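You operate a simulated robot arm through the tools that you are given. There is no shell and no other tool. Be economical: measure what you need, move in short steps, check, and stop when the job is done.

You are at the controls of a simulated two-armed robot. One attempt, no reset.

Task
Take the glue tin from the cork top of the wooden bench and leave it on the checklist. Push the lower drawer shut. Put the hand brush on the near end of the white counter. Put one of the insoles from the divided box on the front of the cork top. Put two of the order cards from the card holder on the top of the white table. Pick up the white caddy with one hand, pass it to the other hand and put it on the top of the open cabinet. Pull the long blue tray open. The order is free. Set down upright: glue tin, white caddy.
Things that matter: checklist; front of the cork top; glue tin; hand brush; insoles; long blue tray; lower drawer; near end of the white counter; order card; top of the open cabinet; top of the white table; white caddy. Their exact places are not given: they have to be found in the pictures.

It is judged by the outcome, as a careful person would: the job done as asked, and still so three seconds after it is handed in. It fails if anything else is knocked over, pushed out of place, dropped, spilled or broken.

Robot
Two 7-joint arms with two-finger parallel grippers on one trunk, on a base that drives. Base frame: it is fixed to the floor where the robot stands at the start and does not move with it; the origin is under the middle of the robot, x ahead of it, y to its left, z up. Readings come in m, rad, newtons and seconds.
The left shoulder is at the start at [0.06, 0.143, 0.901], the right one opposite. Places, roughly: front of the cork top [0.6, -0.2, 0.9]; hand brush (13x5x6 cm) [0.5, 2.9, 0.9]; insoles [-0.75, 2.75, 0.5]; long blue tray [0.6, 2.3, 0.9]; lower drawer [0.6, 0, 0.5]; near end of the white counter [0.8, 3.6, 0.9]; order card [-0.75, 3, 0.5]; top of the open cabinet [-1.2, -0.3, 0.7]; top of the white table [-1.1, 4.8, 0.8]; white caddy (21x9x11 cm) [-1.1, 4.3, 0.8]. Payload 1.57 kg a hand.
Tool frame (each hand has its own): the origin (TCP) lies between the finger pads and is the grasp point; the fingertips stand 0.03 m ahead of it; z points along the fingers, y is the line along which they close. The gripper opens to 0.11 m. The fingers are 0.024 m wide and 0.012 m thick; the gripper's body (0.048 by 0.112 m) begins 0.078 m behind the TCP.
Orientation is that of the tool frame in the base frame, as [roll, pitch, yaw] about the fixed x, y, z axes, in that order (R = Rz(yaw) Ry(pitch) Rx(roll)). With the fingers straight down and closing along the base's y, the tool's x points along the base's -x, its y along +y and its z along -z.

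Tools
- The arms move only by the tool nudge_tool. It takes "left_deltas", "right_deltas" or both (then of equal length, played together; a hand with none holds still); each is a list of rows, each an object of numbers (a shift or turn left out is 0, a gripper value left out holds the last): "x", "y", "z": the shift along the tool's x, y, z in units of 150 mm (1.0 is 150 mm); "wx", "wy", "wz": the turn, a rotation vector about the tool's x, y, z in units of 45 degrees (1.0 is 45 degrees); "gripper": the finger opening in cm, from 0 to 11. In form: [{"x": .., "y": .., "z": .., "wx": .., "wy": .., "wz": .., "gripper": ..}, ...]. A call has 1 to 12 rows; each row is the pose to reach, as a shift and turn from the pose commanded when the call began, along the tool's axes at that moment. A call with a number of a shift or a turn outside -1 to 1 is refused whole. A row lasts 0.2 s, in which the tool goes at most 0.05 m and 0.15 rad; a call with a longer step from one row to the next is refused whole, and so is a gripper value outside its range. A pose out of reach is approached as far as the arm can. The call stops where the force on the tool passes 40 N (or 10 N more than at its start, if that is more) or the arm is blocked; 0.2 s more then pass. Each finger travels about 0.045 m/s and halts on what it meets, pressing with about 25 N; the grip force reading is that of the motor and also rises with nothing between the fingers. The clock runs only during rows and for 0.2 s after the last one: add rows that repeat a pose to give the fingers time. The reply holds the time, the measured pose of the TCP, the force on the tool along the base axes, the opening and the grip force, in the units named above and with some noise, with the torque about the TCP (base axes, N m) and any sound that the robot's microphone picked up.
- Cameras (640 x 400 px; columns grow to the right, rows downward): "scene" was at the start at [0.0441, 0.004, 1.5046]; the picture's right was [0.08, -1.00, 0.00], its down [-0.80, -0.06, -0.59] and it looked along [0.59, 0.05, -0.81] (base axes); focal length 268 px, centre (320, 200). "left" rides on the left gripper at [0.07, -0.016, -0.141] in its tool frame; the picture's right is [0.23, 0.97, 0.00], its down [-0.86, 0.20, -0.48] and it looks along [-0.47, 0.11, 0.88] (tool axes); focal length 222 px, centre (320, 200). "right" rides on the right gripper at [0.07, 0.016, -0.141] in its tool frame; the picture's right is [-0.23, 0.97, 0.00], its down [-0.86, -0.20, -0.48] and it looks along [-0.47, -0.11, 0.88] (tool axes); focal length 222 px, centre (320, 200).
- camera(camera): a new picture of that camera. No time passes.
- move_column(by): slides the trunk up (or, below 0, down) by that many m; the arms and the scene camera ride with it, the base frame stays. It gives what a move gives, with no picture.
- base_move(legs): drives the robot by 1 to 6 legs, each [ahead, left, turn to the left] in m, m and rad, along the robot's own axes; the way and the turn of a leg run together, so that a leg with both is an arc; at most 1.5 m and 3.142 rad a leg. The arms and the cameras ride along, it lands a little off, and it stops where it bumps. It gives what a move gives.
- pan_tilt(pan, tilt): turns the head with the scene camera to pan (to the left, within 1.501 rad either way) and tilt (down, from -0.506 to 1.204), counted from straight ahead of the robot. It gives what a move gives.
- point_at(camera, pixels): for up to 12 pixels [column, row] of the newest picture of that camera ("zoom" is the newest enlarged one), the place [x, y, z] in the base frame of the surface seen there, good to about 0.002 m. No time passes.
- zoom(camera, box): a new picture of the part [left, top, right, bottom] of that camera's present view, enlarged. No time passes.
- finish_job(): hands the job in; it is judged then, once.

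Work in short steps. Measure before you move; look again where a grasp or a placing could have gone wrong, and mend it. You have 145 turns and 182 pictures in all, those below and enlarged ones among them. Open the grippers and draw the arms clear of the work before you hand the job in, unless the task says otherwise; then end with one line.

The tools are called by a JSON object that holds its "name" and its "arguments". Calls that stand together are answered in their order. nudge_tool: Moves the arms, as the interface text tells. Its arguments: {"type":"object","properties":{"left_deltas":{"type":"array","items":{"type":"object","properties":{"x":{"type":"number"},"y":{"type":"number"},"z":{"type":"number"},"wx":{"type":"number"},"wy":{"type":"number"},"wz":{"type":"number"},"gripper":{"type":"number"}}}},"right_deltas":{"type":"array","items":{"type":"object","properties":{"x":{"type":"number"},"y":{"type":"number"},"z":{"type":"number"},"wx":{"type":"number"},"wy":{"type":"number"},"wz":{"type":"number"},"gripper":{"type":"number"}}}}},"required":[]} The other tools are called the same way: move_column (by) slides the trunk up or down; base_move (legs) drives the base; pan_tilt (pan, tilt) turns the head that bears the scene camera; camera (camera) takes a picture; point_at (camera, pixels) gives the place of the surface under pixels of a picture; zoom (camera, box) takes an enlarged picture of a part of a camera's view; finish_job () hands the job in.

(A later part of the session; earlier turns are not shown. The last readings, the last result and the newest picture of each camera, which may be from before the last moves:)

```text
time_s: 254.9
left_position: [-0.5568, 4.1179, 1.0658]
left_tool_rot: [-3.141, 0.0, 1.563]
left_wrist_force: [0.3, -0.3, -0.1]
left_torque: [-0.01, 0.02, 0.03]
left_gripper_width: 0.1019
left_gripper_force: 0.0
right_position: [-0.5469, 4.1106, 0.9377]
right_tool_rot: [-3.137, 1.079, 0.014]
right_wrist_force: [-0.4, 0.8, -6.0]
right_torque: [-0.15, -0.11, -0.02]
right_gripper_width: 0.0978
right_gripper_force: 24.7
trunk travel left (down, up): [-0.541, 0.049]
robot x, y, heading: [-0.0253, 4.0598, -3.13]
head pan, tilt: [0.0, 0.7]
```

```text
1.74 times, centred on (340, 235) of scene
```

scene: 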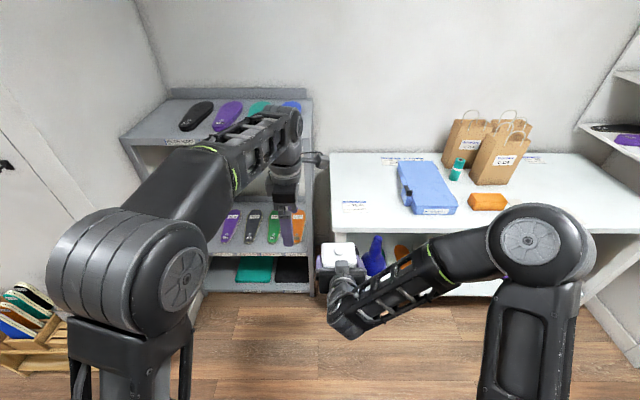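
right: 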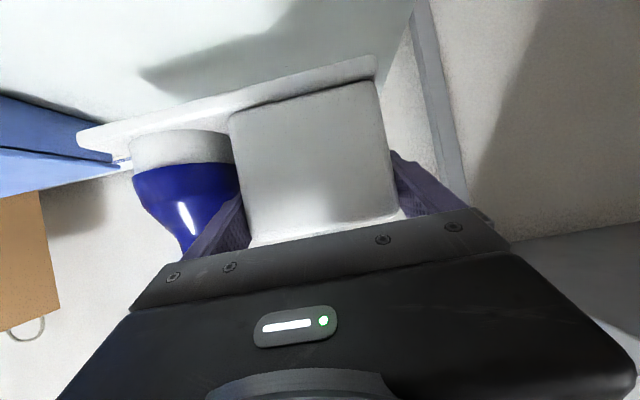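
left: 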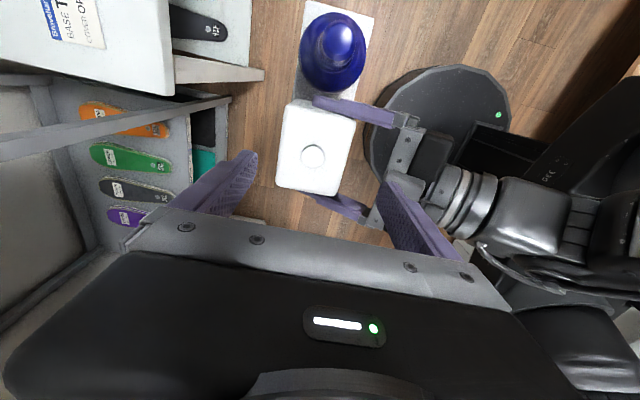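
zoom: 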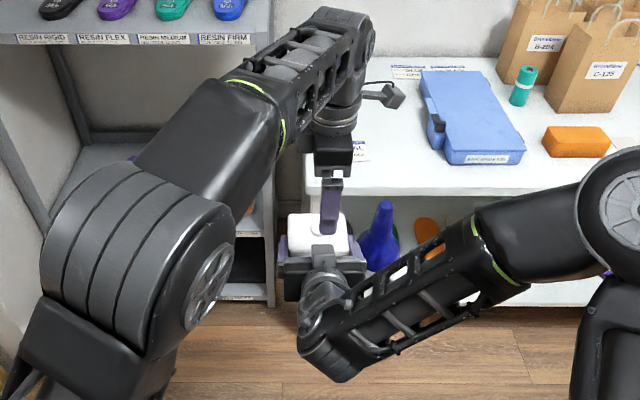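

Nice view: the box lies between the left fingers. I measure the box's top edges and the right gripper's palm.

{"name": "point_at", "arguments": {"camera": "left", "pixels": [[282, 150], [350, 155], [312, 156], [278, 185], [345, 190], [298, 106], [380, 205], [392, 180], [410, 150], [335, 35]]}}

{"name": "zoom", "arguments": {"camera": "left", "box": [240, 80, 440, 260]}}

```text
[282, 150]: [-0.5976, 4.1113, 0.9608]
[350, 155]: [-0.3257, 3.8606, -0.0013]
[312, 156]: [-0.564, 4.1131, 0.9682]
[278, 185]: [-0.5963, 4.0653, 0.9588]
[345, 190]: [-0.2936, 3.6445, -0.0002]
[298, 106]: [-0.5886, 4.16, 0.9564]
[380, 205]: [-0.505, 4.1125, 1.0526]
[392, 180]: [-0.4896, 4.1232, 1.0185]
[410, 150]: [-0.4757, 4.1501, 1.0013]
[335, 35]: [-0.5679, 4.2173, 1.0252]
```

```text
2.22 times, centred on (340, 170) of left
```

zoom: 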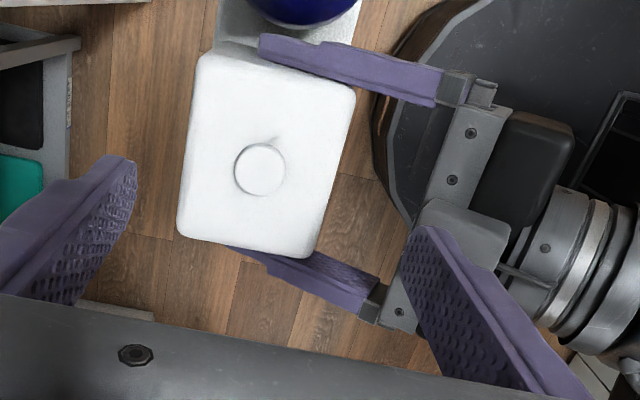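

Box centre is (-0.564, 4.113) and the right palm is at x≥-0.49, so there's clearance. I narrow the left opening to 9.2 cm, centre it, and descend 11 cm.

{"name": "nudge_tool", "arguments": {"left_deltas": [{"y": -0.045, "gripper": 9.2}, {"y": -0.045, "z": 0.2}, {"y": -0.045, "z": 0.4}, {"y": -0.045, "z": 0.55}, {"y": -0.045, "z": 0.65}, {"y": -0.045, "z": 0.73}, {"y": -0.045, "z": 0.73}]}}

{"name": "camera", "arguments": {"camera": "left"}}

```text
time_s: 256.5
left_position: [-0.5652, 4.1204, 0.9571]
left_tool_rot: [-3.141, 0.0, 1.562]
left_wrist_force: [0.3, 0.5, 0.0]
left_torque: [0.02, -0.01, -0.01]
left_gripper_width: 0.0919
left_gripper_force: 0.0
left hand out of reach, approached as far as the arm can: row 1
right_position: [-0.547, 4.1113, 0.9371]
right_tool_rot: [-3.136, 1.078, 0.016]
right_wrist_force: [-0.1, 0.2, -6.9]
right_torque: [-0.1, -0.1, 0.01]
right_gripper_width: 0.0979
right_gripper_force: 25.4
trunk travel left (down, up): [-0.541, 0.049]
robot x, y, heading: [-0.0226, 4.0561, -3.137]
head pan, tilt: [0.0, 0.7]
```

```text
47 pictures are left
```

left: 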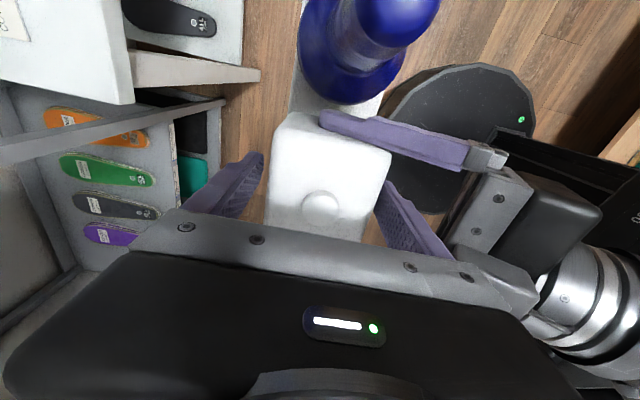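

The box sits between the left fingers without contact. I close the left gripper.

{"name": "nudge_tool", "arguments": {"left_deltas": [{"gripper": 8}, {"gripper": 7}, {"gripper": 6}, {"gripper": 5}, {"gripper": 5}, {"gripper": 5}]}}

```text
time_s: 257.9
left_position: [-0.5643, 4.1201, 0.9572]
left_tool_rot: [3.139, 0.0, 1.562]
left_wrist_force: [20.1, 0.8, 5.2]
left_torque: [0.13, -0.47, 0.73]
left_gripper_width: 0.0803
left_gripper_force: 24.8
right_position: [-0.5465, 4.1112, 0.9375]
right_tool_rot: [-3.138, 1.079, 0.011]
right_wrist_force: [-19.5, -0.9, -12.4]
right_torque: [-0.33, -0.11, -0.58]
right_gripper_width: 0.0979
right_gripper_force: 25.0
trunk travel left (down, up): [-0.541, 0.049]
robot x, y, heading: [-0.0225, 4.0584, -3.138]
head pan, tilt: [0.0, 0.7]
```

Both hands hold it (8.0 cm / 9.8 cm) with 20 N internal force along x; I relax the left by ~4 mm toward +x, then open the right hand.

{"name": "nudge_tool", "arguments": {"left_deltas": [{"y": 0.015}, {"y": 0.028}, {"y": 0.028}]}}

{"name": "nudge_tool", "arguments": {"right_deltas": [{"gripper": 10.4}, {"gripper": 10.6}, {"gripper": 10.6}]}}

```text
time_s: 258.7
left_position: [-0.5616, 4.1193, 0.9571]
left_tool_rot: [-3.135, 0.002, 1.564]
left_wrist_force: [-19.8, 2.7, -9.4]
left_torque: [-0.09, 0.14, 0.65]
left_gripper_width: 0.0801
left_gripper_force: 24.8
right_position: [-0.5459, 4.1112, 0.938]
right_tool_rot: [-3.136, 1.078, 0.02]
right_wrist_force: [19.1, -2.2, 8.9]
right_torque: [0.1, 0.35, -0.81]
right_gripper_width: 0.0979
right_gripper_force: 24.9
trunk travel left (down, up): [-0.541, 0.049]
robot x, y, heading: [-0.0226, 4.061, -3.137]
head pan, tilt: [0.0, 0.7]
```

```text
time_s: 259.5
left_position: [-0.56, 4.1201, 0.9577]
left_tool_rot: [3.141, 0.001, 1.563]
left_wrist_force: [-0.9, -0.3, -0.6]
left_torque: [-0.11, -0.04, -0.01]
left_gripper_width: 0.0803
left_gripper_force: 25.2
right_position: [-0.5464, 4.1108, 0.9384]
right_tool_rot: [-3.135, 1.079, 0.016]
right_wrist_force: [-0.7, 0.3, -0.7]
right_torque: [-0.02, 0.02, -0.01]
right_gripper_width: 0.1061
right_gripper_force: 0.1
trunk travel left (down, up): [-0.541, 0.049]
robot x, y, heading: [-0.0228, 4.0597, -3.137]
head pan, tilt: [0.0, 0.7]
```

The forces look odd (neither shows the weight). I look.

{"name": "camera", "arguments": {"camera": "left"}}

{"name": "zoom", "arguments": {"camera": "scene", "box": [220, 120, 460, 350]}}

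```text
46 pictures are left
```

left: 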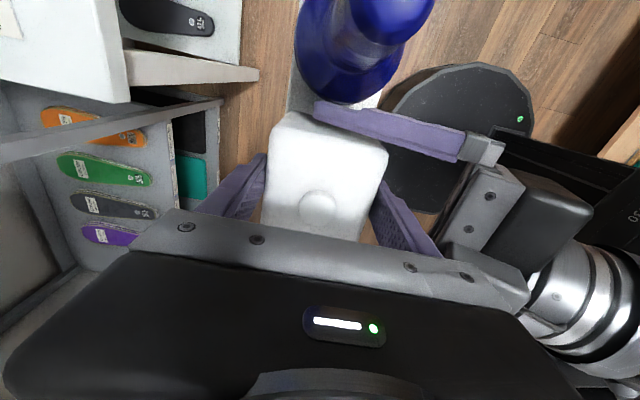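

```text
1.74 times, centred on (340, 235) of scene
```

zoom: 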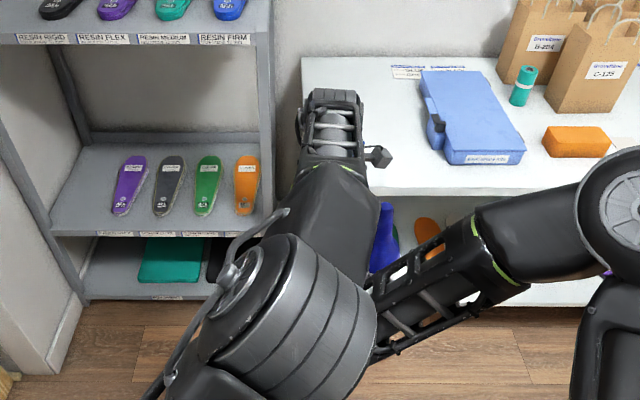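

The left fingers enclose the box at 8 cm. I withdraw the right hand straight back horizontally.

{"name": "nudge_tool", "arguments": {"right_deltas": [{"x": 0.05, "z": -0.09}, {"x": 0.1, "z": -0.19}, {"x": 0.16, "z": -0.3}, {"x": 0.21, "z": -0.4}, {"x": 0.27, "z": -0.5}, {"x": 0.315, "z": -0.587}, {"x": 0.315, "z": -0.587}]}}

{"name": "camera", "arguments": {"camera": "left"}}

```text
time_s: 261.1
left_position: [-0.5596, 4.1191, 0.9564]
left_tool_rot: [-3.141, -0.001, 1.565]
left_wrist_force: [-0.6, 0.0, -0.5]
left_torque: [-0.01, 0.01, -0.02]
left_gripper_width: 0.0822
left_gripper_force: 24.6
right_position: [-0.4775, 4.0821, 0.9312]
right_tool_rot: [-3.136, 1.076, 0.019]
right_wrist_force: [-0.5, 0.4, 0.1]
right_torque: [0.01, -0.02, 0.01]
right_gripper_width: 0.1062
right_gripper_force: 0.0
right hand out of reach, approached as far as the arm can: row 3, 4, 5, 6, 7
trunk travel left (down, up): [-0.541, 0.049]
robot x, y, heading: [-0.0232, 4.0591, -3.139]
head pan, tilt: [0.0, 0.7]
```

```text
44 pictures are left
```

left: 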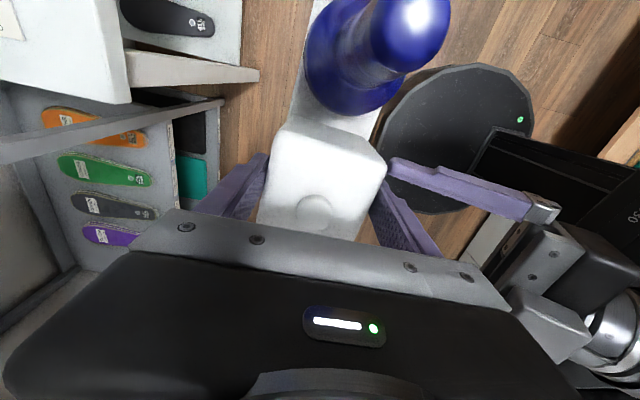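

The caddy seems to have tilted in the grip. I measure the nozzle tip and box top.

{"name": "point_at", "arguments": {"camera": "left", "pixels": [[420, 20], [340, 60], [320, 130], [280, 150], [370, 155], [312, 208], [345, 110], [300, 90]]}}

{"name": "camera", "arguments": {"camera": "scene"}}

{"name": "camera", "arguments": {"camera": "right"}}

```text
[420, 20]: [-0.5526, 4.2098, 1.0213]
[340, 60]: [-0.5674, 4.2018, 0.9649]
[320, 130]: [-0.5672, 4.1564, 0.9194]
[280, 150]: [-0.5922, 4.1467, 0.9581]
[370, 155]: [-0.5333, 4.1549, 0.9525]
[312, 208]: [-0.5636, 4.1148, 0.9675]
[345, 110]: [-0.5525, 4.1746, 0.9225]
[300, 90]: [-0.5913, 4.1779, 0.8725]
```

```text
43 pictures are left
```

scene: 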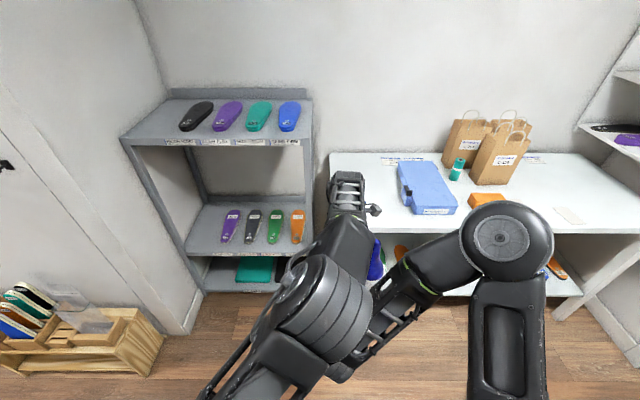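

```text
42 pictures are left
```

right: 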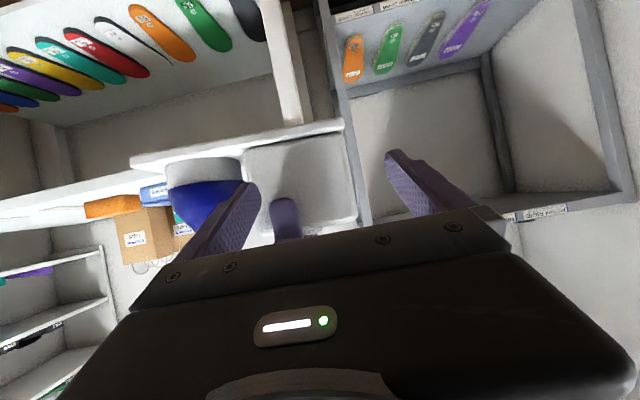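

The caddy is level and held by the left hand alone (box top 0.958, nozzle 1.021). I move the right hand away to its own side and untilt it.

{"name": "nudge_tool", "arguments": {"right_deltas": [{"z": -0.1, "x": 0.05}, {"y": -0.25, "z": -0.1, "x": 0.05}, {"y": -0.5, "z": -0.1, "x": 0.05}, {"y": -0.75, "z": -0.1, "x": 0.05}, {"y": -1.0, "z": -0.1, "x": 0.05}, {"y": -1.0, "z": -0.1, "x": 0.05}]}}

{"name": "nudge_tool", "arguments": {"right_deltas": [{"wy": 0.17}, {"wy": 0.34}, {"wy": 0.51}, {"wy": 0.68}, {"wy": 0.85}, {"wy": 1.0}]}}

{"name": "nudge_tool", "arguments": {"right_deltas": [{"wy": 0.17}, {"wy": 0.34}, {"wy": 0.37}]}}

{"name": "camera", "arguments": {"camera": "scene"}}

{"name": "zoom", "arguments": {"camera": "left", "box": [200, 0, 480, 260]}}

```text
time_s: 262.2
left_position: [-0.5588, 4.1292, 0.9576]
left_tool_rot: [-3.137, -0.017, 1.558]
left_wrist_force: [0.4, 3.4, -4.4]
left_torque: [-0.38, -0.08, 0.14]
left_gripper_width: 0.0805
left_gripper_force: 24.7
right_position: [-0.5316, 4.1714, 0.9179]
right_tool_rot: [3.141, 1.075, 0.04]
right_wrist_force: [-0.7, -4.6, -2.8]
right_torque: [0.24, 0.01, -0.08]
right_gripper_width: 0.1091
right_gripper_force: 1.4
right hand out of reach, approached as far as the arm can: row 1, 2, 3, 4, 5
trunk travel left (down, up): [-0.541, 0.049]
robot x, y, heading: [-0.0219, 4.06, -3.141]
head pan, tilt: [0.0, 0.7]
heard: snap
stopped in row 5 (left hand): the force on the tool passed its limit (the readings are from after the stop); the commanded pose is now the measured one
```

```text
time_s: 263.2
left_position: [-0.5641, 4.1288, 0.9593]
left_tool_rot: [-3.12, -0.016, 1.559]
left_wrist_force: [-0.6, 2.8, -3.1]
left_torque: [-0.38, -0.09, 0.08]
left_gripper_width: 0.08
left_gripper_force: 25.0
right_position: [-0.5267, 4.1696, 0.9136]
right_tool_rot: [-3.14, 0.533, 0.052]
right_wrist_force: [1.2, -2.8, -1.5]
right_torque: [0.21, 0.09, 0.08]
right_gripper_width: 0.1085
right_gripper_force: 1.0
trunk travel left (down, up): [-0.541, 0.049]
robot x, y, heading: [-0.0227, 4.0599, -3.133]
head pan, tilt: [0.0, 0.7]
stopped in row 5 (right hand): the force on the tool passed its limit (the readings are from after the stop); the commanded pose is now the measured one
```

```text
time_s: 263.7
left_position: [-0.5689, 4.1256, 0.9601]
left_tool_rot: [-3.105, -0.019, 1.567]
left_wrist_force: [-4.4, 1.4, -4.5]
left_torque: [-0.35, -0.31, 0.11]
left_gripper_width: 0.08
left_gripper_force: 24.7
right_position: [-0.524, 4.1681, 0.9137]
right_tool_rot: [-3.137, 0.409, 0.06]
right_wrist_force: [6.0, -0.7, -1.8]
right_torque: [0.03, 0.49, 0.18]
right_gripper_width: 0.107
right_gripper_force: 0.7
trunk travel left (down, up): [-0.541, 0.049]
robot x, y, heading: [-0.0196, 4.061, -3.135]
head pan, tilt: [0.0, 0.7]
stopped in row 2 (left hand): the force on the tool passed its limit (the readings are from after the stop); the commanded pose is now the measured one
```

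```text
41 pictures are left
```

scene: 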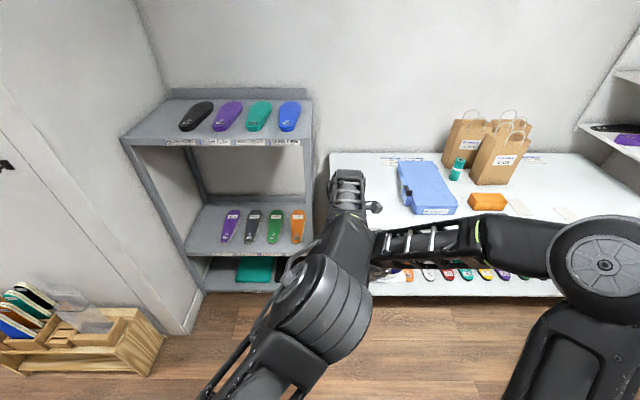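

```text
1.54 times, centred on (340, 130) of left
```

zoom: 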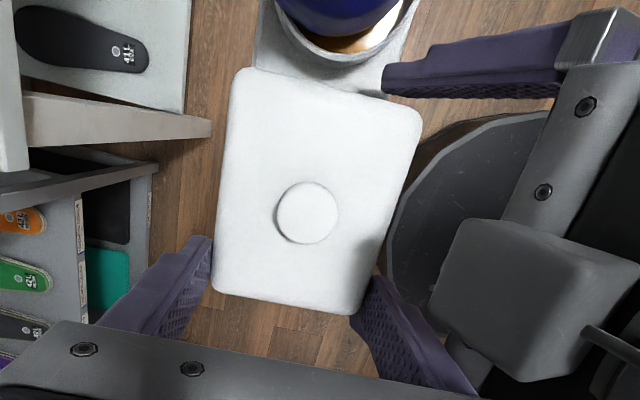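

A snap was heard: the right hand's unreachable move swung into the caddy. I pull the right hand straight back away from it now and inspect.

{"name": "nudge_tool", "arguments": {"right_deltas": [{"x": 0.1, "z": -0.045}, {"x": 0.2, "z": -0.09}, {"x": 0.35, "z": -0.155}, {"x": 0.5, "z": -0.22}, {"x": 0.65, "z": -0.285}, {"x": 0.8, "z": -0.35}]}}

{"name": "camera", "arguments": {"camera": "left"}}

{"name": "camera", "arguments": {"camera": "right"}}

```text
time_s: 265.1
left_position: [-0.5698, 4.1247, 0.9629]
left_tool_rot: [-3.107, -0.018, 1.564]
left_wrist_force: [-0.8, -0.4, -5.9]
left_torque: [-0.39, -0.05, -0.02]
left_gripper_width: 0.0802
left_gripper_force: 25.1
right_position: [-0.4152, 4.1672, 0.9167]
right_tool_rot: [-3.138, 0.41, 0.056]
right_wrist_force: [-1.0, 0.7, 0.4]
right_torque: [0.01, 0.01, -0.04]
right_gripper_width: 0.1061
right_gripper_force: 0.1
right hand out of reach, approached as far as the arm can: row 6
trunk travel left (down, up): [-0.541, 0.049]
robot x, y, heading: [-0.0232, 4.0608, -3.138]
head pan, tilt: [0.0, 0.7]
```

```text
39 pictures are left
```

left: 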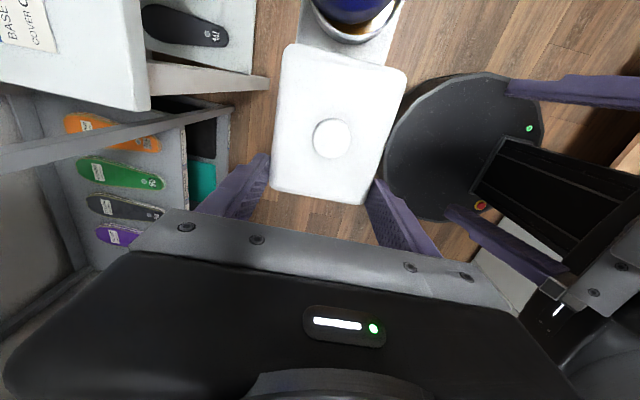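

```text
38 pictures are left
```

right: 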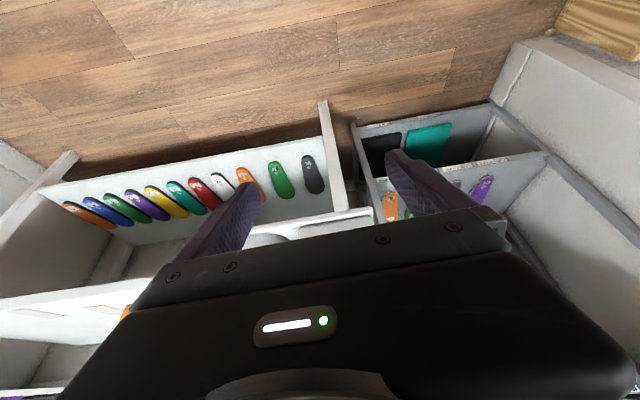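

The caddy now hangs with the nozzle end lower. I measure its tilt and zoom on the nozzle.

{"name": "point_at", "arguments": {"camera": "left", "pixels": [[300, 60], [390, 85], [332, 138], [285, 180], [360, 195], [345, 130], [350, 10], [312, 35], [390, 15]]}}

{"name": "zoom", "arguments": {"camera": "left", "box": [260, 0, 460, 125]}}

{"name": "zoom", "arguments": {"camera": "scene", "box": [280, 150, 480, 330]}}

```text
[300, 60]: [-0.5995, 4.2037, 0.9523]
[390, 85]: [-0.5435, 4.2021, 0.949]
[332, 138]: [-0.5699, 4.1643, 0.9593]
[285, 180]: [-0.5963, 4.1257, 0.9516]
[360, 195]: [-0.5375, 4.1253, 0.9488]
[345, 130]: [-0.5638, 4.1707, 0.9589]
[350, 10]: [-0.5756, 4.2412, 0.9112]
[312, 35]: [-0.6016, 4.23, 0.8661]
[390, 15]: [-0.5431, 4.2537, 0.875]
```

```text
3.20 times, centred on (360, 62) of left
```

zoom: 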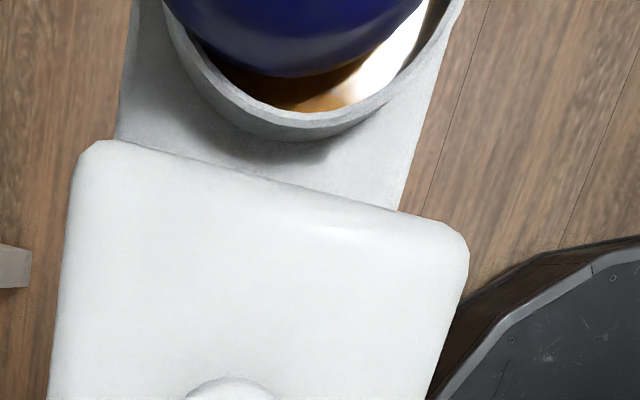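

```text
2.22 times, centred on (380, 240) of scene
```

zoom: 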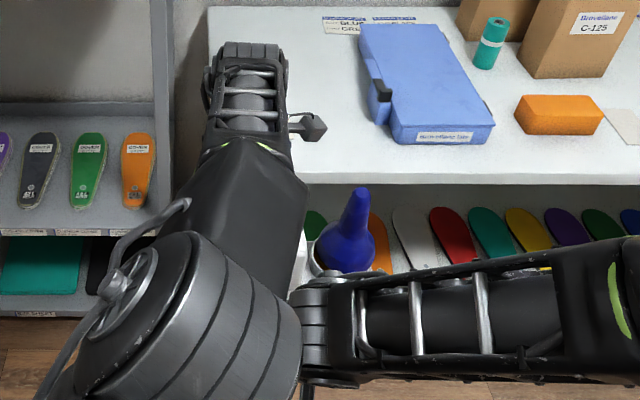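

The box slipped 4 cm along the left fingers (grip now only at its edge) and the nozzle tilts in its ring. I'll set the caddy back on the table and regrasp. First I untilt and move the right hand clear to its side, small steps.

{"name": "nudge_tool", "arguments": {"right_deltas": [{"wy": 0.17}, {"wy": 0.34}, {"wy": 0.52}, {"wy": 0.52, "y": -0.2}, {"wy": 0.52, "y": -0.4}, {"wy": 0.52, "y": -0.6}, {"wy": 0.52, "y": -0.85}]}}

{"name": "camera", "arguments": {"camera": "scene"}}

```text
time_s: 266.7
left_position: [-0.5684, 4.1253, 0.9619]
left_tool_rot: [-3.103, -0.017, 1.566]
left_wrist_force: [0.2, 0.6, -6.6]
left_torque: [-0.41, -0.03, 0.01]
left_gripper_width: 0.08
left_gripper_force: 25.3
right_position: [-0.4212, 4.2963, 0.9196]
right_tool_rot: [-3.137, 0.002, 0.055]
right_wrist_force: [0.0, 1.1, -0.8]
right_torque: [0.0, 0.01, 0.01]
right_gripper_width: 0.1061
right_gripper_force: 0.1
trunk travel left (down, up): [-0.541, 0.049]
robot x, y, heading: [-0.0244, 4.0659, -3.138]
head pan, tilt: [0.0, 0.7]
```

```text
35 pictures are left
```

scene: 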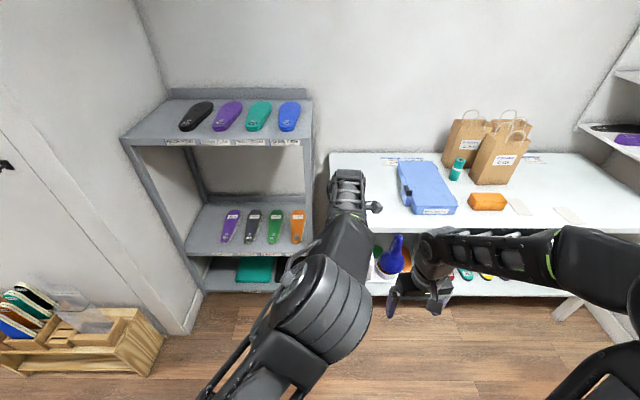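

Turns are limited, so I keep this grip, hold the trunk high, and go for the insole now: rotate the right hand 90°, tuck the left a bit, and slide south to the divided box.

{"name": "nudge_tool", "arguments": {"right_deltas": [{"wz": -0.17, "gripper": 4}, {"wz": -0.34}, {"wz": -0.51}, {"wz": -0.68}, {"wz": -0.85}, {"wz": -1.0}, {"wz": -1.0}], "left_deltas": [{"z": -0.05, "y": 0.1}, {"z": -0.1, "y": 0.2}, {"z": -0.1, "y": 0.35}, {"z": -0.1, "y": 0.5}, {"z": -0.1, "y": 0.65}, {"z": -0.1, "y": 0.75}, {"z": -0.1, "y": 0.75}]}}

{"name": "nudge_tool", "arguments": {"right_deltas": [{"wz": -0.17}, {"wz": -0.34}, {"wz": -0.51}, {"wz": -0.68}, {"wz": -0.85}, {"wz": -0.93}]}}

{"name": "base_move", "arguments": {"legs": [[0, 1.451, 0]]}}

{"name": "camera", "arguments": {"camera": "right"}}

{"name": "camera", "arguments": {"camera": "scene"}}

```text
time_s: 268.3
left_position: [-0.4563, 4.1261, 0.9712]
left_tool_rot: [-3.106, -0.017, 1.565]
left_wrist_force: [0.1, -0.4, -6.7]
left_torque: [-0.39, -0.04, 0.0]
left_gripper_width: 0.08
left_gripper_force: 25.2
right_position: [-0.4212, 4.2958, 0.9196]
right_tool_rot: [-3.136, -0.002, 0.843]
right_wrist_force: [0.3, -0.9, 0.7]
right_torque: [0.0, -0.01, -0.01]
right_gripper_width: 0.04
right_gripper_force: 0.1
trunk travel left (down, up): [-0.541, 0.049]
robot x, y, heading: [-0.0233, 4.0595, -3.14]
head pan, tilt: [0.0, 0.7]
```

```text
time_s: 269.7
left_position: [-0.4557, 4.125, 0.9714]
left_tool_rot: [-3.106, -0.014, 1.566]
left_wrist_force: [-0.7, -22.9, 3.1]
left_torque: [-0.48, 0.06, 0.11]
left_gripper_width: 0.0799
left_gripper_force: 25.1
right_position: [-0.423, 4.2953, 0.9182]
right_tool_rot: [-3.14, -0.005, 1.571]
right_wrist_force: [2.2, 23.0, -9.4]
right_torque: [0.62, -0.33, -0.69]
right_gripper_width: 0.0389
right_gripper_force: 0.1
trunk travel left (down, up): [-0.541, 0.049]
robot x, y, heading: [-0.0254, 4.0576, -3.139]
head pan, tilt: [0.0, 0.7]
```

```text
time_s: 276.9
left_position: [-0.4564, 2.6772, 0.9718]
left_tool_rot: [-3.104, -0.018, 1.554]
left_wrist_force: [-3.1, -10.3, -4.6]
left_torque: [-0.77, 0.22, 0.38]
left_gripper_width: 0.0798
left_gripper_force: 24.9
right_position: [-0.4207, 2.8464, 0.9186]
right_tool_rot: [3.141, -0.005, 1.56]
right_wrist_force: [2.7, 9.5, -2.1]
right_torque: [0.31, -0.1, -0.33]
right_gripper_width: 0.0374
right_gripper_force: 0.1
trunk travel left (down, up): [-0.541, 0.049]
robot x, y, heading: [-0.0247, 2.6087, 3.134]
head pan, tilt: [0.0, 0.7]
```

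```text
34 pictures are left
```

right: 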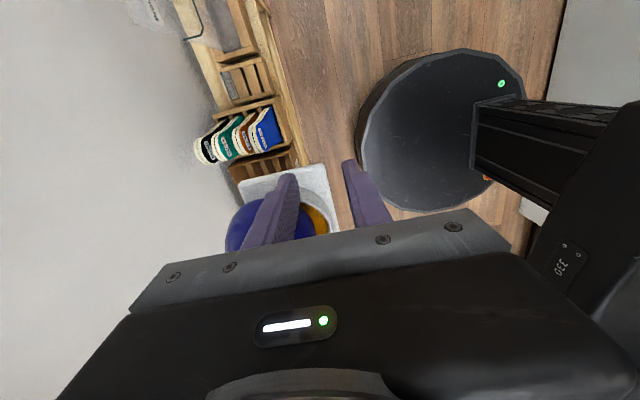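

```text
33 pictures are left
```

scene: 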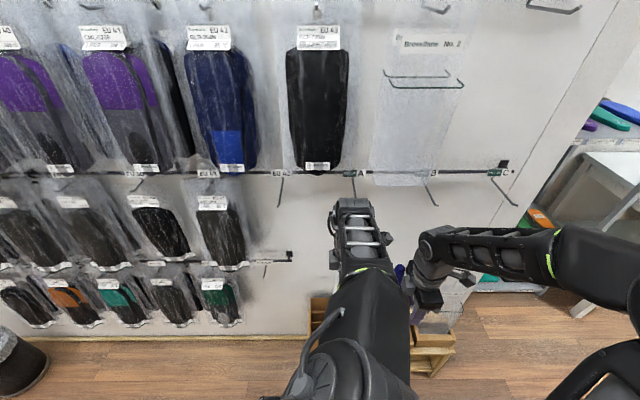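

The right fingers touch the nozzle; I move the right hand 15 cm away (+y), compensate with the base, and meanwhile measure the insole tops seen at (205–270,110–165).

{"name": "point_at", "arguments": {"camera": "right", "pixels": [[268, 112], [262, 130], [256, 148], [243, 115], [240, 148], [220, 130], [222, 155], [275, 130]]}}

{"name": "nudge_tool", "arguments": {"right_deltas": [{"x": 0.25}, {"x": 0.5}, {"x": 0.75}, {"x": 1.0}, {"x": 1.0}]}}

{"name": "base_move", "arguments": {"legs": [[0, 0.15, 0.008]]}}

{"name": "nudge_tool", "arguments": {"right_deltas": [{"y": -0.25}, {"y": -0.5}, {"y": -0.75}, {"y": -0.85}, {"y": -0.85, "z": 0.3}, {"y": -0.85, "z": 0.6}, {"y": -0.85, "z": 0.9}, {"y": -0.85, "z": 1.0}]}}

{"name": "camera", "arguments": {"camera": "right"}}

{"name": "camera", "arguments": {"camera": "left"}}

```text
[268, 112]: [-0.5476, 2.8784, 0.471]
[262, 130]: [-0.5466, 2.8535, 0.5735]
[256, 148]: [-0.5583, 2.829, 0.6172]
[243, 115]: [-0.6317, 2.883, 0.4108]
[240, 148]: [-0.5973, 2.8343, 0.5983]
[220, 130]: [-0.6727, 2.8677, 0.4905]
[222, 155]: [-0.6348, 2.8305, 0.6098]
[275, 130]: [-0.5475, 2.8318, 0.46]
```

```text
time_s: 278.1
left_position: [-0.4558, 2.6772, 0.9728]
left_tool_rot: [-3.104, -0.019, 1.554]
left_wrist_force: [0.1, 0.4, -7.3]
left_torque: [-0.27, -0.07, 0.01]
left_gripper_width: 0.0795
left_gripper_force: 25.5
right_position: [-0.42, 2.9964, 0.918]
right_tool_rot: [-3.139, -0.004, 1.561]
right_wrist_force: [-0.3, 0.4, 0.1]
right_torque: [0.01, 0.01, 0.02]
right_gripper_width: 0.0399
right_gripper_force: 0.1
trunk travel left (down, up): [-0.541, 0.049]
robot x, y, heading: [-0.0249, 2.6072, 3.128]
head pan, tilt: [0.0, 0.7]
```

```text
time_s: 279.5
left_position: [-0.4572, 2.5217, 0.9729]
left_tool_rot: [-3.104, -0.02, 1.561]
left_wrist_force: [-0.1, -0.4, -5.6]
left_torque: [-0.23, -0.02, 0.0]
left_gripper_width: 0.0798
left_gripper_force: 25.1
right_position: [-0.4245, 2.8405, 0.9189]
right_tool_rot: [-3.14, -0.006, 1.57]
right_wrist_force: [0.6, -0.6, 0.5]
right_torque: [-0.01, -0.05, 0.0]
right_gripper_width: 0.04
right_gripper_force: 0.1
trunk travel left (down, up): [-0.541, 0.049]
robot x, y, heading: [-0.0246, 2.4548, -3.14]
head pan, tilt: [0.0, 0.7]
```

```text
time_s: 281.3
left_position: [-0.4577, 2.5237, 0.9722]
left_tool_rot: [-3.106, -0.018, 1.563]
left_wrist_force: [-0.1, -0.6, -6.1]
left_torque: [-0.33, -0.02, -0.01]
left_gripper_width: 0.0799
left_gripper_force: 25.4
right_position: [-0.5514, 2.8424, 0.7692]
right_tool_rot: [-3.138, -0.003, 1.569]
right_wrist_force: [0.3, 0.1, -0.8]
right_torque: [-0.04, 0.0, 0.0]
right_gripper_width: 0.0399
right_gripper_force: 0.0
trunk travel left (down, up): [-0.541, 0.049]
robot x, y, heading: [-0.0263, 2.4554, -3.139]
head pan, tilt: [0.0, 0.7]
```

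```text
32 pictures are left
```

right: 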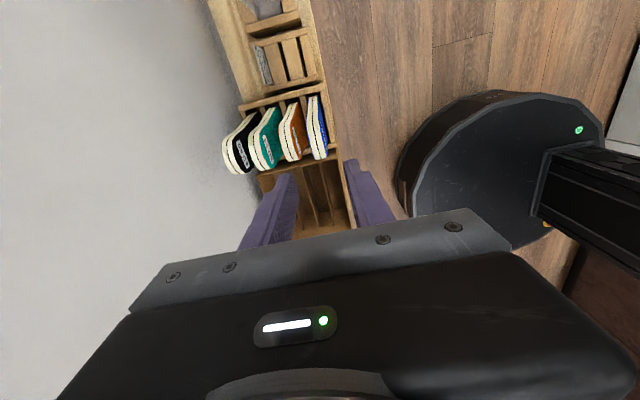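

```text
31 pictures are left
```

left: 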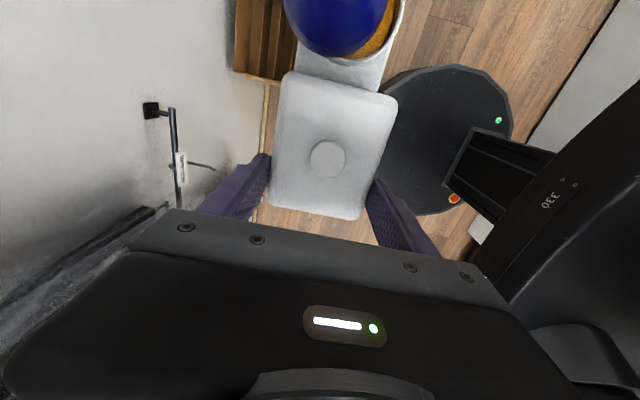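

Blue insole is at x≈-0.547…-0.56, top z 0.617, y≈2.84, right under the fingers. I descend with a 3.2 cm opening, close on it, and lift.

{"name": "nudge_tool", "arguments": {"right_deltas": [{"y": -0.014, "z": 0.2, "gripper": 3.2}, {"y": -0.014, "z": 0.45}, {"y": -0.014, "z": 0.7}, {"y": -0.014, "z": 0.95}, {"y": -0.014, "z": 1.0}]}}

{"name": "nudge_tool", "arguments": {"right_deltas": [{"z": 0.1}, {"z": 0.2}, {"z": 0.2, "gripper": 1}, {"z": 0.2, "gripper": 0}, {"z": 0.2}, {"z": 0.2}]}}

{"name": "nudge_tool", "arguments": {"right_deltas": [{"z": -0.2}, {"z": -0.45}, {"z": -0.7}, {"z": -0.95}, {"z": -1.0}]}}

{"name": "camera", "arguments": {"camera": "right"}}

```text
time_s: 282.5
left_position: [-0.4581, 2.5223, 0.9724]
left_tool_rot: [-3.105, -0.018, 1.562]
left_wrist_force: [-0.2, -0.2, -7.1]
left_torque: [-0.29, -0.02, -0.01]
left_gripper_width: 0.0798
left_gripper_force: 24.8
right_position: [-0.5538, 2.8442, 0.6187]
right_tool_rot: [-3.141, -0.005, 1.569]
right_wrist_force: [0.0, 0.5, 0.7]
right_torque: [0.0, 0.03, -0.01]
right_gripper_width: 0.032
right_gripper_force: 0.1
trunk travel left (down, up): [-0.541, 0.049]
robot x, y, heading: [-0.0227, 2.4564, -3.141]
head pan, tilt: [0.0, 0.7]
```

```text
time_s: 283.9
left_position: [-0.458, 2.5248, 0.9721]
left_tool_rot: [-3.104, -0.017, 1.561]
left_wrist_force: [-0.2, 0.4, -6.7]
left_torque: [-0.25, 0.0, -0.02]
left_gripper_width: 0.0798
left_gripper_force: 24.7
right_position: [-0.5542, 2.8446, 0.5899]
right_tool_rot: [-3.139, -0.005, 1.568]
right_wrist_force: [0.6, 1.3, -0.4]
right_torque: [0.01, 0.02, 0.0]
right_gripper_width: 0.0198
right_gripper_force: 24.2
trunk travel left (down, up): [-0.541, 0.049]
robot x, y, heading: [-0.0232, 2.4557, -3.143]
head pan, tilt: [0.0, 0.7]
```

```text
time_s: 285.1
left_position: [-0.4569, 2.5234, 0.9725]
left_tool_rot: [-3.105, -0.017, 1.563]
left_wrist_force: [-0.4, -0.1, -6.1]
left_torque: [-0.29, -0.05, 0.0]
left_gripper_width: 0.0794
left_gripper_force: 24.8
right_position: [-0.5536, 2.8423, 0.7376]
right_tool_rot: [-3.14, -0.005, 1.568]
right_wrist_force: [-0.4, -0.1, -1.4]
right_torque: [0.01, 0.01, -0.01]
right_gripper_width: 0.0196
right_gripper_force: 25.1
trunk travel left (down, up): [-0.541, 0.049]
robot x, y, heading: [-0.0248, 2.4575, -3.141]
head pan, tilt: [0.0, 0.7]
```

```text
30 pictures are left
```

right: 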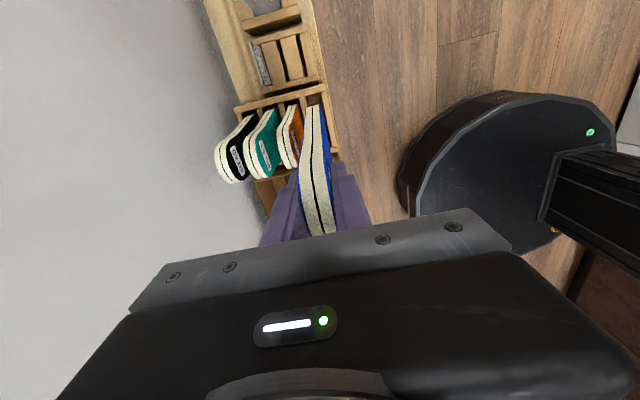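

Insole gripped (2 cm) and lifted. I raise it further, tuck it, lift the trunk, and slide south along the aisle to y≈0.6, then look toward the cabinet.

{"name": "nudge_tool", "arguments": {"right_deltas": [{"z": -0.25}, {"z": -0.5}, {"z": -0.75, "y": 0.2}, {"z": -0.95, "y": 0.45}, {"z": -1.0, "y": 0.7}, {"z": -1.0, "y": 0.8}]}}

{"name": "move_column", "arguments": {"by": 0.045}}

{"name": "base_move", "arguments": {"legs": [[-0.04, 0, 0], [0, 1.2, 0], [0, 0.65, 0]]}}

{"name": "pan_tilt", "arguments": {"pan": 0.6, "tilt": 0.6}}

{"name": "camera", "arguments": {"camera": "scene"}}

```text
time_s: 286.5
left_position: [-0.4577, 2.5225, 0.9729]
left_tool_rot: [-3.105, -0.017, 1.563]
left_wrist_force: [-0.3, -1.0, -6.5]
left_torque: [-0.27, -0.02, -0.02]
left_gripper_width: 0.0798
left_gripper_force: 24.6
right_position: [-0.4317, 2.8441, 0.8874]
right_tool_rot: [-3.14, -0.002, 1.57]
right_wrist_force: [0.3, -0.2, -0.8]
right_torque: [0.03, 0.01, 0.04]
right_gripper_width: 0.0199
right_gripper_force: 25.3
trunk travel left (down, up): [-0.541, 0.049]
robot x, y, heading: [-0.0239, 2.4613, -3.145]
head pan, tilt: [0.0, 0.7]
```

```text
time_s: 287.4
left_position: [-0.4575, 2.5242, 1.0167]
left_tool_rot: [-3.105, -0.016, 1.562]
left_wrist_force: [0.2, -0.7, -5.9]
left_torque: [-0.3, -0.05, 0.01]
left_gripper_width: 0.08
left_gripper_force: 25.0
right_position: [-0.4331, 2.8434, 0.9324]
right_tool_rot: [-3.141, -0.005, 1.57]
right_wrist_force: [-0.2, -0.3, -0.1]
right_torque: [-0.05, 0.01, 0.02]
right_gripper_width: 0.0196
right_gripper_force: 25.4
trunk travel left (down, up): [-0.586, 0.004]
robot x, y, heading: [-0.0227, 2.4553, -3.139]
head pan, tilt: [0.0, 0.7]
```

```text
time_s: 297.1
left_position: [-0.4, 0.6762, 1.017]
left_tool_rot: [-3.106, -0.017, 1.574]
left_wrist_force: [0.4, 0.9, -6.5]
left_torque: [-0.25, -0.02, 0.01]
left_gripper_width: 0.0796
left_gripper_force: 25.1
right_position: [-0.3791, 0.9957, 0.9334]
right_tool_rot: [-3.139, -0.006, 1.58]
right_wrist_force: [0.6, 0.4, -1.6]
right_torque: [0.02, -0.01, 0.01]
right_gripper_width: 0.0195
right_gripper_force: 24.9
trunk travel left (down, up): [-0.586, 0.004]
robot x, y, heading: [0.0352, 0.6159, -3.129]
head pan, tilt: [0.0, 0.7]
```

```text
time_s: 298.1
left_position: [-0.3991, 0.6776, 1.0167]
left_tool_rot: [-3.106, -0.017, 1.574]
left_wrist_force: [-0.6, 0.0, -6.5]
left_torque: [-0.29, -0.01, 0.01]
left_gripper_width: 0.0799
left_gripper_force: 25.0
right_position: [-0.3785, 0.9971, 0.9328]
right_tool_rot: [-3.141, -0.005, 1.578]
right_wrist_force: [0.8, 0.0, -1.3]
right_torque: [-0.05, 0.01, -0.01]
right_gripper_width: 0.0199
right_gripper_force: 25.1
trunk travel left (down, up): [-0.586, 0.004]
robot x, y, heading: [0.0338, 0.617, -3.125]
head pan, tilt: [0.6, 0.6]
```

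```text
29 pictures are left
```

scene: 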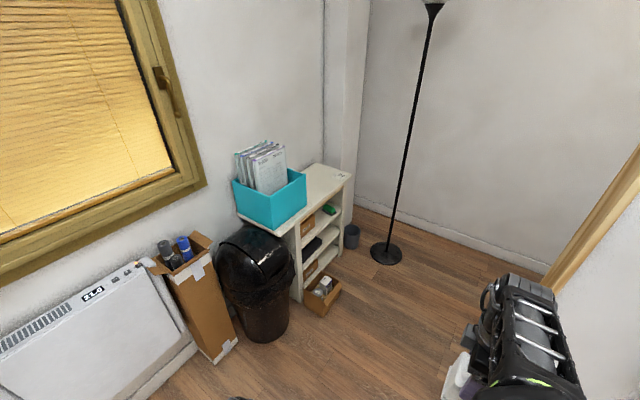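

The open cabinet has a teal file box; its right part of the top is free around (322,182). I measure it, the bin and the floor lamp.

{"name": "point_at", "arguments": {"camera": "scene", "pixels": [[322, 182], [348, 175], [318, 166], [300, 222], [308, 185], [290, 225], [265, 335], [290, 280], [325, 310], [388, 258], [335, 190], [430, 20]]}}

{"name": "zoom", "arguments": {"camera": "scene", "box": [200, 120, 400, 330]}}

```text
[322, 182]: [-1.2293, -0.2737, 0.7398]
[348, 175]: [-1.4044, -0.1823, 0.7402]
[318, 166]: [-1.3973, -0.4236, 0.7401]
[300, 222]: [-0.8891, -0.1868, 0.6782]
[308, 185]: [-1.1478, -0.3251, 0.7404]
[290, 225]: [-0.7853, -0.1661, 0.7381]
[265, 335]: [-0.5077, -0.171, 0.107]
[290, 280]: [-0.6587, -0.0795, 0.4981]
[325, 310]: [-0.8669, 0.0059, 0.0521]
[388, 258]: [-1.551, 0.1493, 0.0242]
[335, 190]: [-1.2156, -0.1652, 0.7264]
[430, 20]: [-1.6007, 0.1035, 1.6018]
```

```text
1.90 times, centred on (300, 225) of scene
```

zoom: 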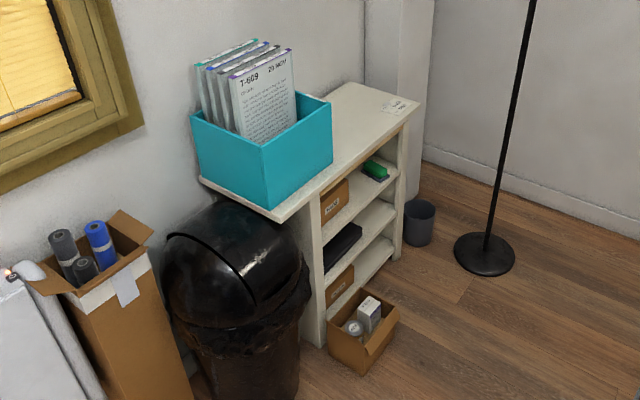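

Cabinet top z 0.74 is free for x -1.12…-1.40, y -0.42…-0.17. I do the insole first: raise both hands, move clear of the wall and bin, and turn clockwise to face the bench.

{"name": "nudge_tool", "arguments": {"right_deltas": [{"z": -0.2}, {"z": -0.4}, {"z": -0.6}, {"z": -0.8}, {"z": -0.9}, {"z": -0.9}], "left_deltas": [{"z": -0.1}, {"z": -0.2}, {"z": -0.3}, {"z": -0.4}, {"z": -0.5}, {"z": -0.5}]}}

{"name": "base_move", "arguments": {"legs": [[0.15, 0.25, 0], [0, 0, -1.57], [0, 0, -1.565]]}}

{"name": "pan_tilt", "arguments": {"pan": -0.2, "tilt": 0.8}}

{"name": "camera", "arguments": {"camera": "scene"}}

```text
time_s: 299.5
left_position: [-0.3961, 0.6767, 1.0921]
left_tool_rot: [-3.104, -0.017, 1.573]
left_wrist_force: [-0.4, -0.5, -6.7]
left_torque: [-0.32, 0.02, -0.02]
left_gripper_width: 0.0797
left_gripper_force: 25.2
right_position: [-0.3792, 0.9964, 1.0679]
right_tool_rot: [-3.14, -0.003, 1.578]
right_wrist_force: [0.2, -0.4, -0.1]
right_torque: [0.02, 0.02, 0.02]
right_gripper_width: 0.0196
right_gripper_force: 25.2
trunk travel left (down, up): [-0.586, 0.004]
robot x, y, heading: [0.0323, 0.6167, -3.129]
head pan, tilt: [0.6, 0.6]
```

```text
time_s: 309.1
left_position: [0.3188, 0.3193, 1.0923]
left_tool_rot: [-3.104, -0.018, -1.528]
left_wrist_force: [-0.8, 0.1, -7.1]
left_torque: [0.32, 0.01, 0.0]
left_gripper_width: 0.0799
left_gripper_force: 24.9
right_position: [0.3146, -0.0025, 1.068]
right_tool_rot: [-3.14, -0.004, -1.523]
right_wrist_force: [0.8, 0.2, -0.1]
right_torque: [-0.03, 0.0, 0.01]
right_gripper_width: 0.0198
right_gripper_force: 25.1
trunk travel left (down, up): [-0.586, 0.004]
robot x, y, heading: [-0.1094, 0.3624, 0.056]
head pan, tilt: [0.6, 0.6]
```

```text
time_s: 310.2
left_position: [0.3194, 0.3201, 1.0922]
left_tool_rot: [-3.105, -0.017, -1.53]
left_wrist_force: [-0.4, 0.0, -5.4]
left_torque: [0.25, 0.05, 0.01]
left_gripper_width: 0.0794
left_gripper_force: 24.9
right_position: [0.3153, -0.0024, 1.0674]
right_tool_rot: [-3.141, -0.005, -1.523]
right_wrist_force: [-0.2, 0.2, -0.7]
right_torque: [0.0, 0.02, -0.01]
right_gripper_width: 0.0195
right_gripper_force: 24.9
trunk travel left (down, up): [-0.586, 0.004]
robot x, y, heading: [-0.1134, 0.3619, 0.051]
head pan, tilt: [-0.201, 0.799]
```

```text
27 pictures are left
```

scene: 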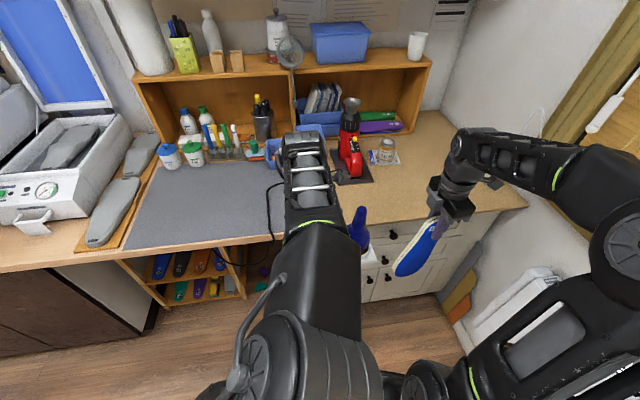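

Insole in hand; tin stands on the checklist. I tilt the right hand forward ~60°, pull the left back 5 cm, then drive so the insole is above the cork front near y -0.2.

{"name": "nudge_tool", "arguments": {"right_deltas": [{"wx": 0.17}, {"wx": 0.34}, {"wx": 0.51}, {"wx": 0.68}, {"wx": 0.85}, {"wx": 1.0}, {"wx": 1.0}], "left_deltas": [{"y": 0.1}, {"y": 0.2}, {"y": 0.3}, {"y": 0.33}, {"y": 0.33}, {"y": 0.33}, {"y": 0.33}]}}

{"name": "nudge_tool", "arguments": {"right_deltas": [{"wx": 0.17}, {"wx": 0.34}, {"wx": 0.34}]}}

{"name": "base_move", "arguments": {"legs": [[0, 0, -0.05], [0, -0.177, 0], [0.3, 0, 0]]}}

{"name": "camera", "arguments": {"camera": "scene"}}

{"name": "camera", "arguments": {"camera": "right"}}

```text
time_s: 311.8
left_position: [0.2733, 0.3221, 1.0891]
left_tool_rot: [-3.11, -0.015, -1.514]
left_wrist_force: [-0.5, 0.3, -6.9]
left_torque: [0.3, 0.04, 0.03]
left_gripper_width: 0.0796
left_gripper_force: 24.4
right_position: [0.3128, -0.0024, 1.0682]
right_tool_rot: [-2.354, -0.004, -1.521]
right_wrist_force: [-10.1, 0.0, -1.4]
right_torque: [-0.13, 1.92, 0.18]
right_gripper_width: 0.0233
right_gripper_force: 24.6
trunk travel left (down, up): [-0.586, 0.004]
robot x, y, heading: [-0.1127, 0.3608, 0.055]
head pan, tilt: [-0.201, 0.799]
```

```text
time_s: 312.6
left_position: [0.2711, 0.323, 1.0889]
left_tool_rot: [-3.106, -0.016, -1.515]
left_wrist_force: [-0.2, -0.1, -6.3]
left_torque: [0.26, 0.01, 0.01]
left_gripper_width: 0.08
left_gripper_force: 24.7
right_position: [0.3224, -0.0156, 1.0752]
right_tool_rot: [-2.083, -0.005, -1.524]
right_wrist_force: [-21.7, -1.1, 13.1]
right_torque: [0.18, 1.79, 0.54]
right_gripper_width: 0.0435
right_gripper_force: 24.4
right hand out of reach, approached as far as the arm can: row 2, 3
trunk travel left (down, up): [-0.586, 0.004]
robot x, y, heading: [-0.1119, 0.362, 0.049]
head pan, tilt: [-0.201, 0.799]
```

```text
time_s: 316.2
left_position: [0.5766, 0.1232, 1.0887]
left_tool_rot: [-3.113, -0.017, -1.569]
left_wrist_force: [0.5, 0.6, -6.3]
left_torque: [0.3, 0.02, 0.04]
left_gripper_width: 0.0796
left_gripper_force: 25.2
right_position: [0.6095, -0.2174, 1.0716]
right_tool_rot: [-2.088, -0.004, -1.576]
right_wrist_force: [0.2, 0.2, -0.1]
right_torque: [-0.02, 0.07, 0.01]
right_gripper_width: 0.0196
right_gripper_force: 25.4
trunk travel left (down, up): [-0.586, 0.004]
robot x, y, heading: [0.1904, 0.1851, -0.002]
head pan, tilt: [-0.201, 0.799]
```

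```text
26 pictures are left
```

scene: 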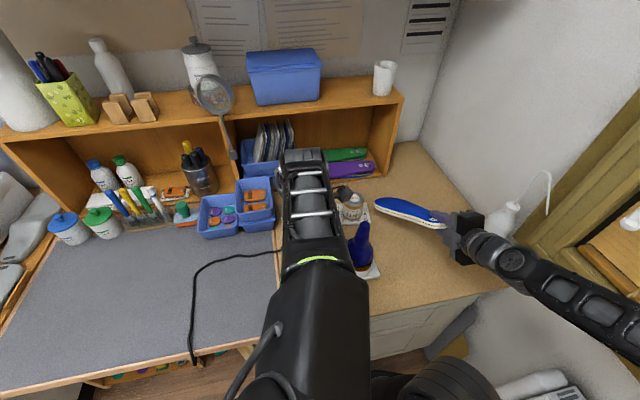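

```text
25 pictures are left
```

right: 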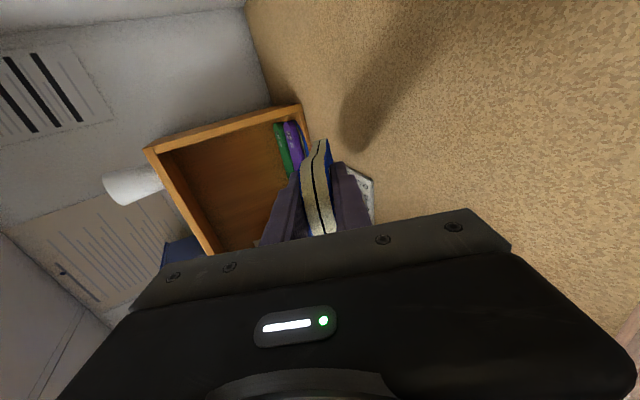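

The insole lies nearly horizontal over the cork. I measure its tip, the cork below and the white bottle.

{"name": "point_at", "arguments": {"camera": "scene", "pixels": [[380, 204], [410, 212], [442, 222], [500, 215], [510, 205], [400, 260], [480, 285], [353, 215], [415, 245]]}}

```text
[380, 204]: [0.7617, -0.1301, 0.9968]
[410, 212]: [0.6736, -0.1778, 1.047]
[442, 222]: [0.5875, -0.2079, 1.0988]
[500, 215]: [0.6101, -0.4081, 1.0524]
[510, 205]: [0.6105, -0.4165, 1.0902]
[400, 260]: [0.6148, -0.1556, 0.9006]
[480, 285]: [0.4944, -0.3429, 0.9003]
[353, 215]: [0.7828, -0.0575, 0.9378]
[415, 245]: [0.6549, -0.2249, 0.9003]
```

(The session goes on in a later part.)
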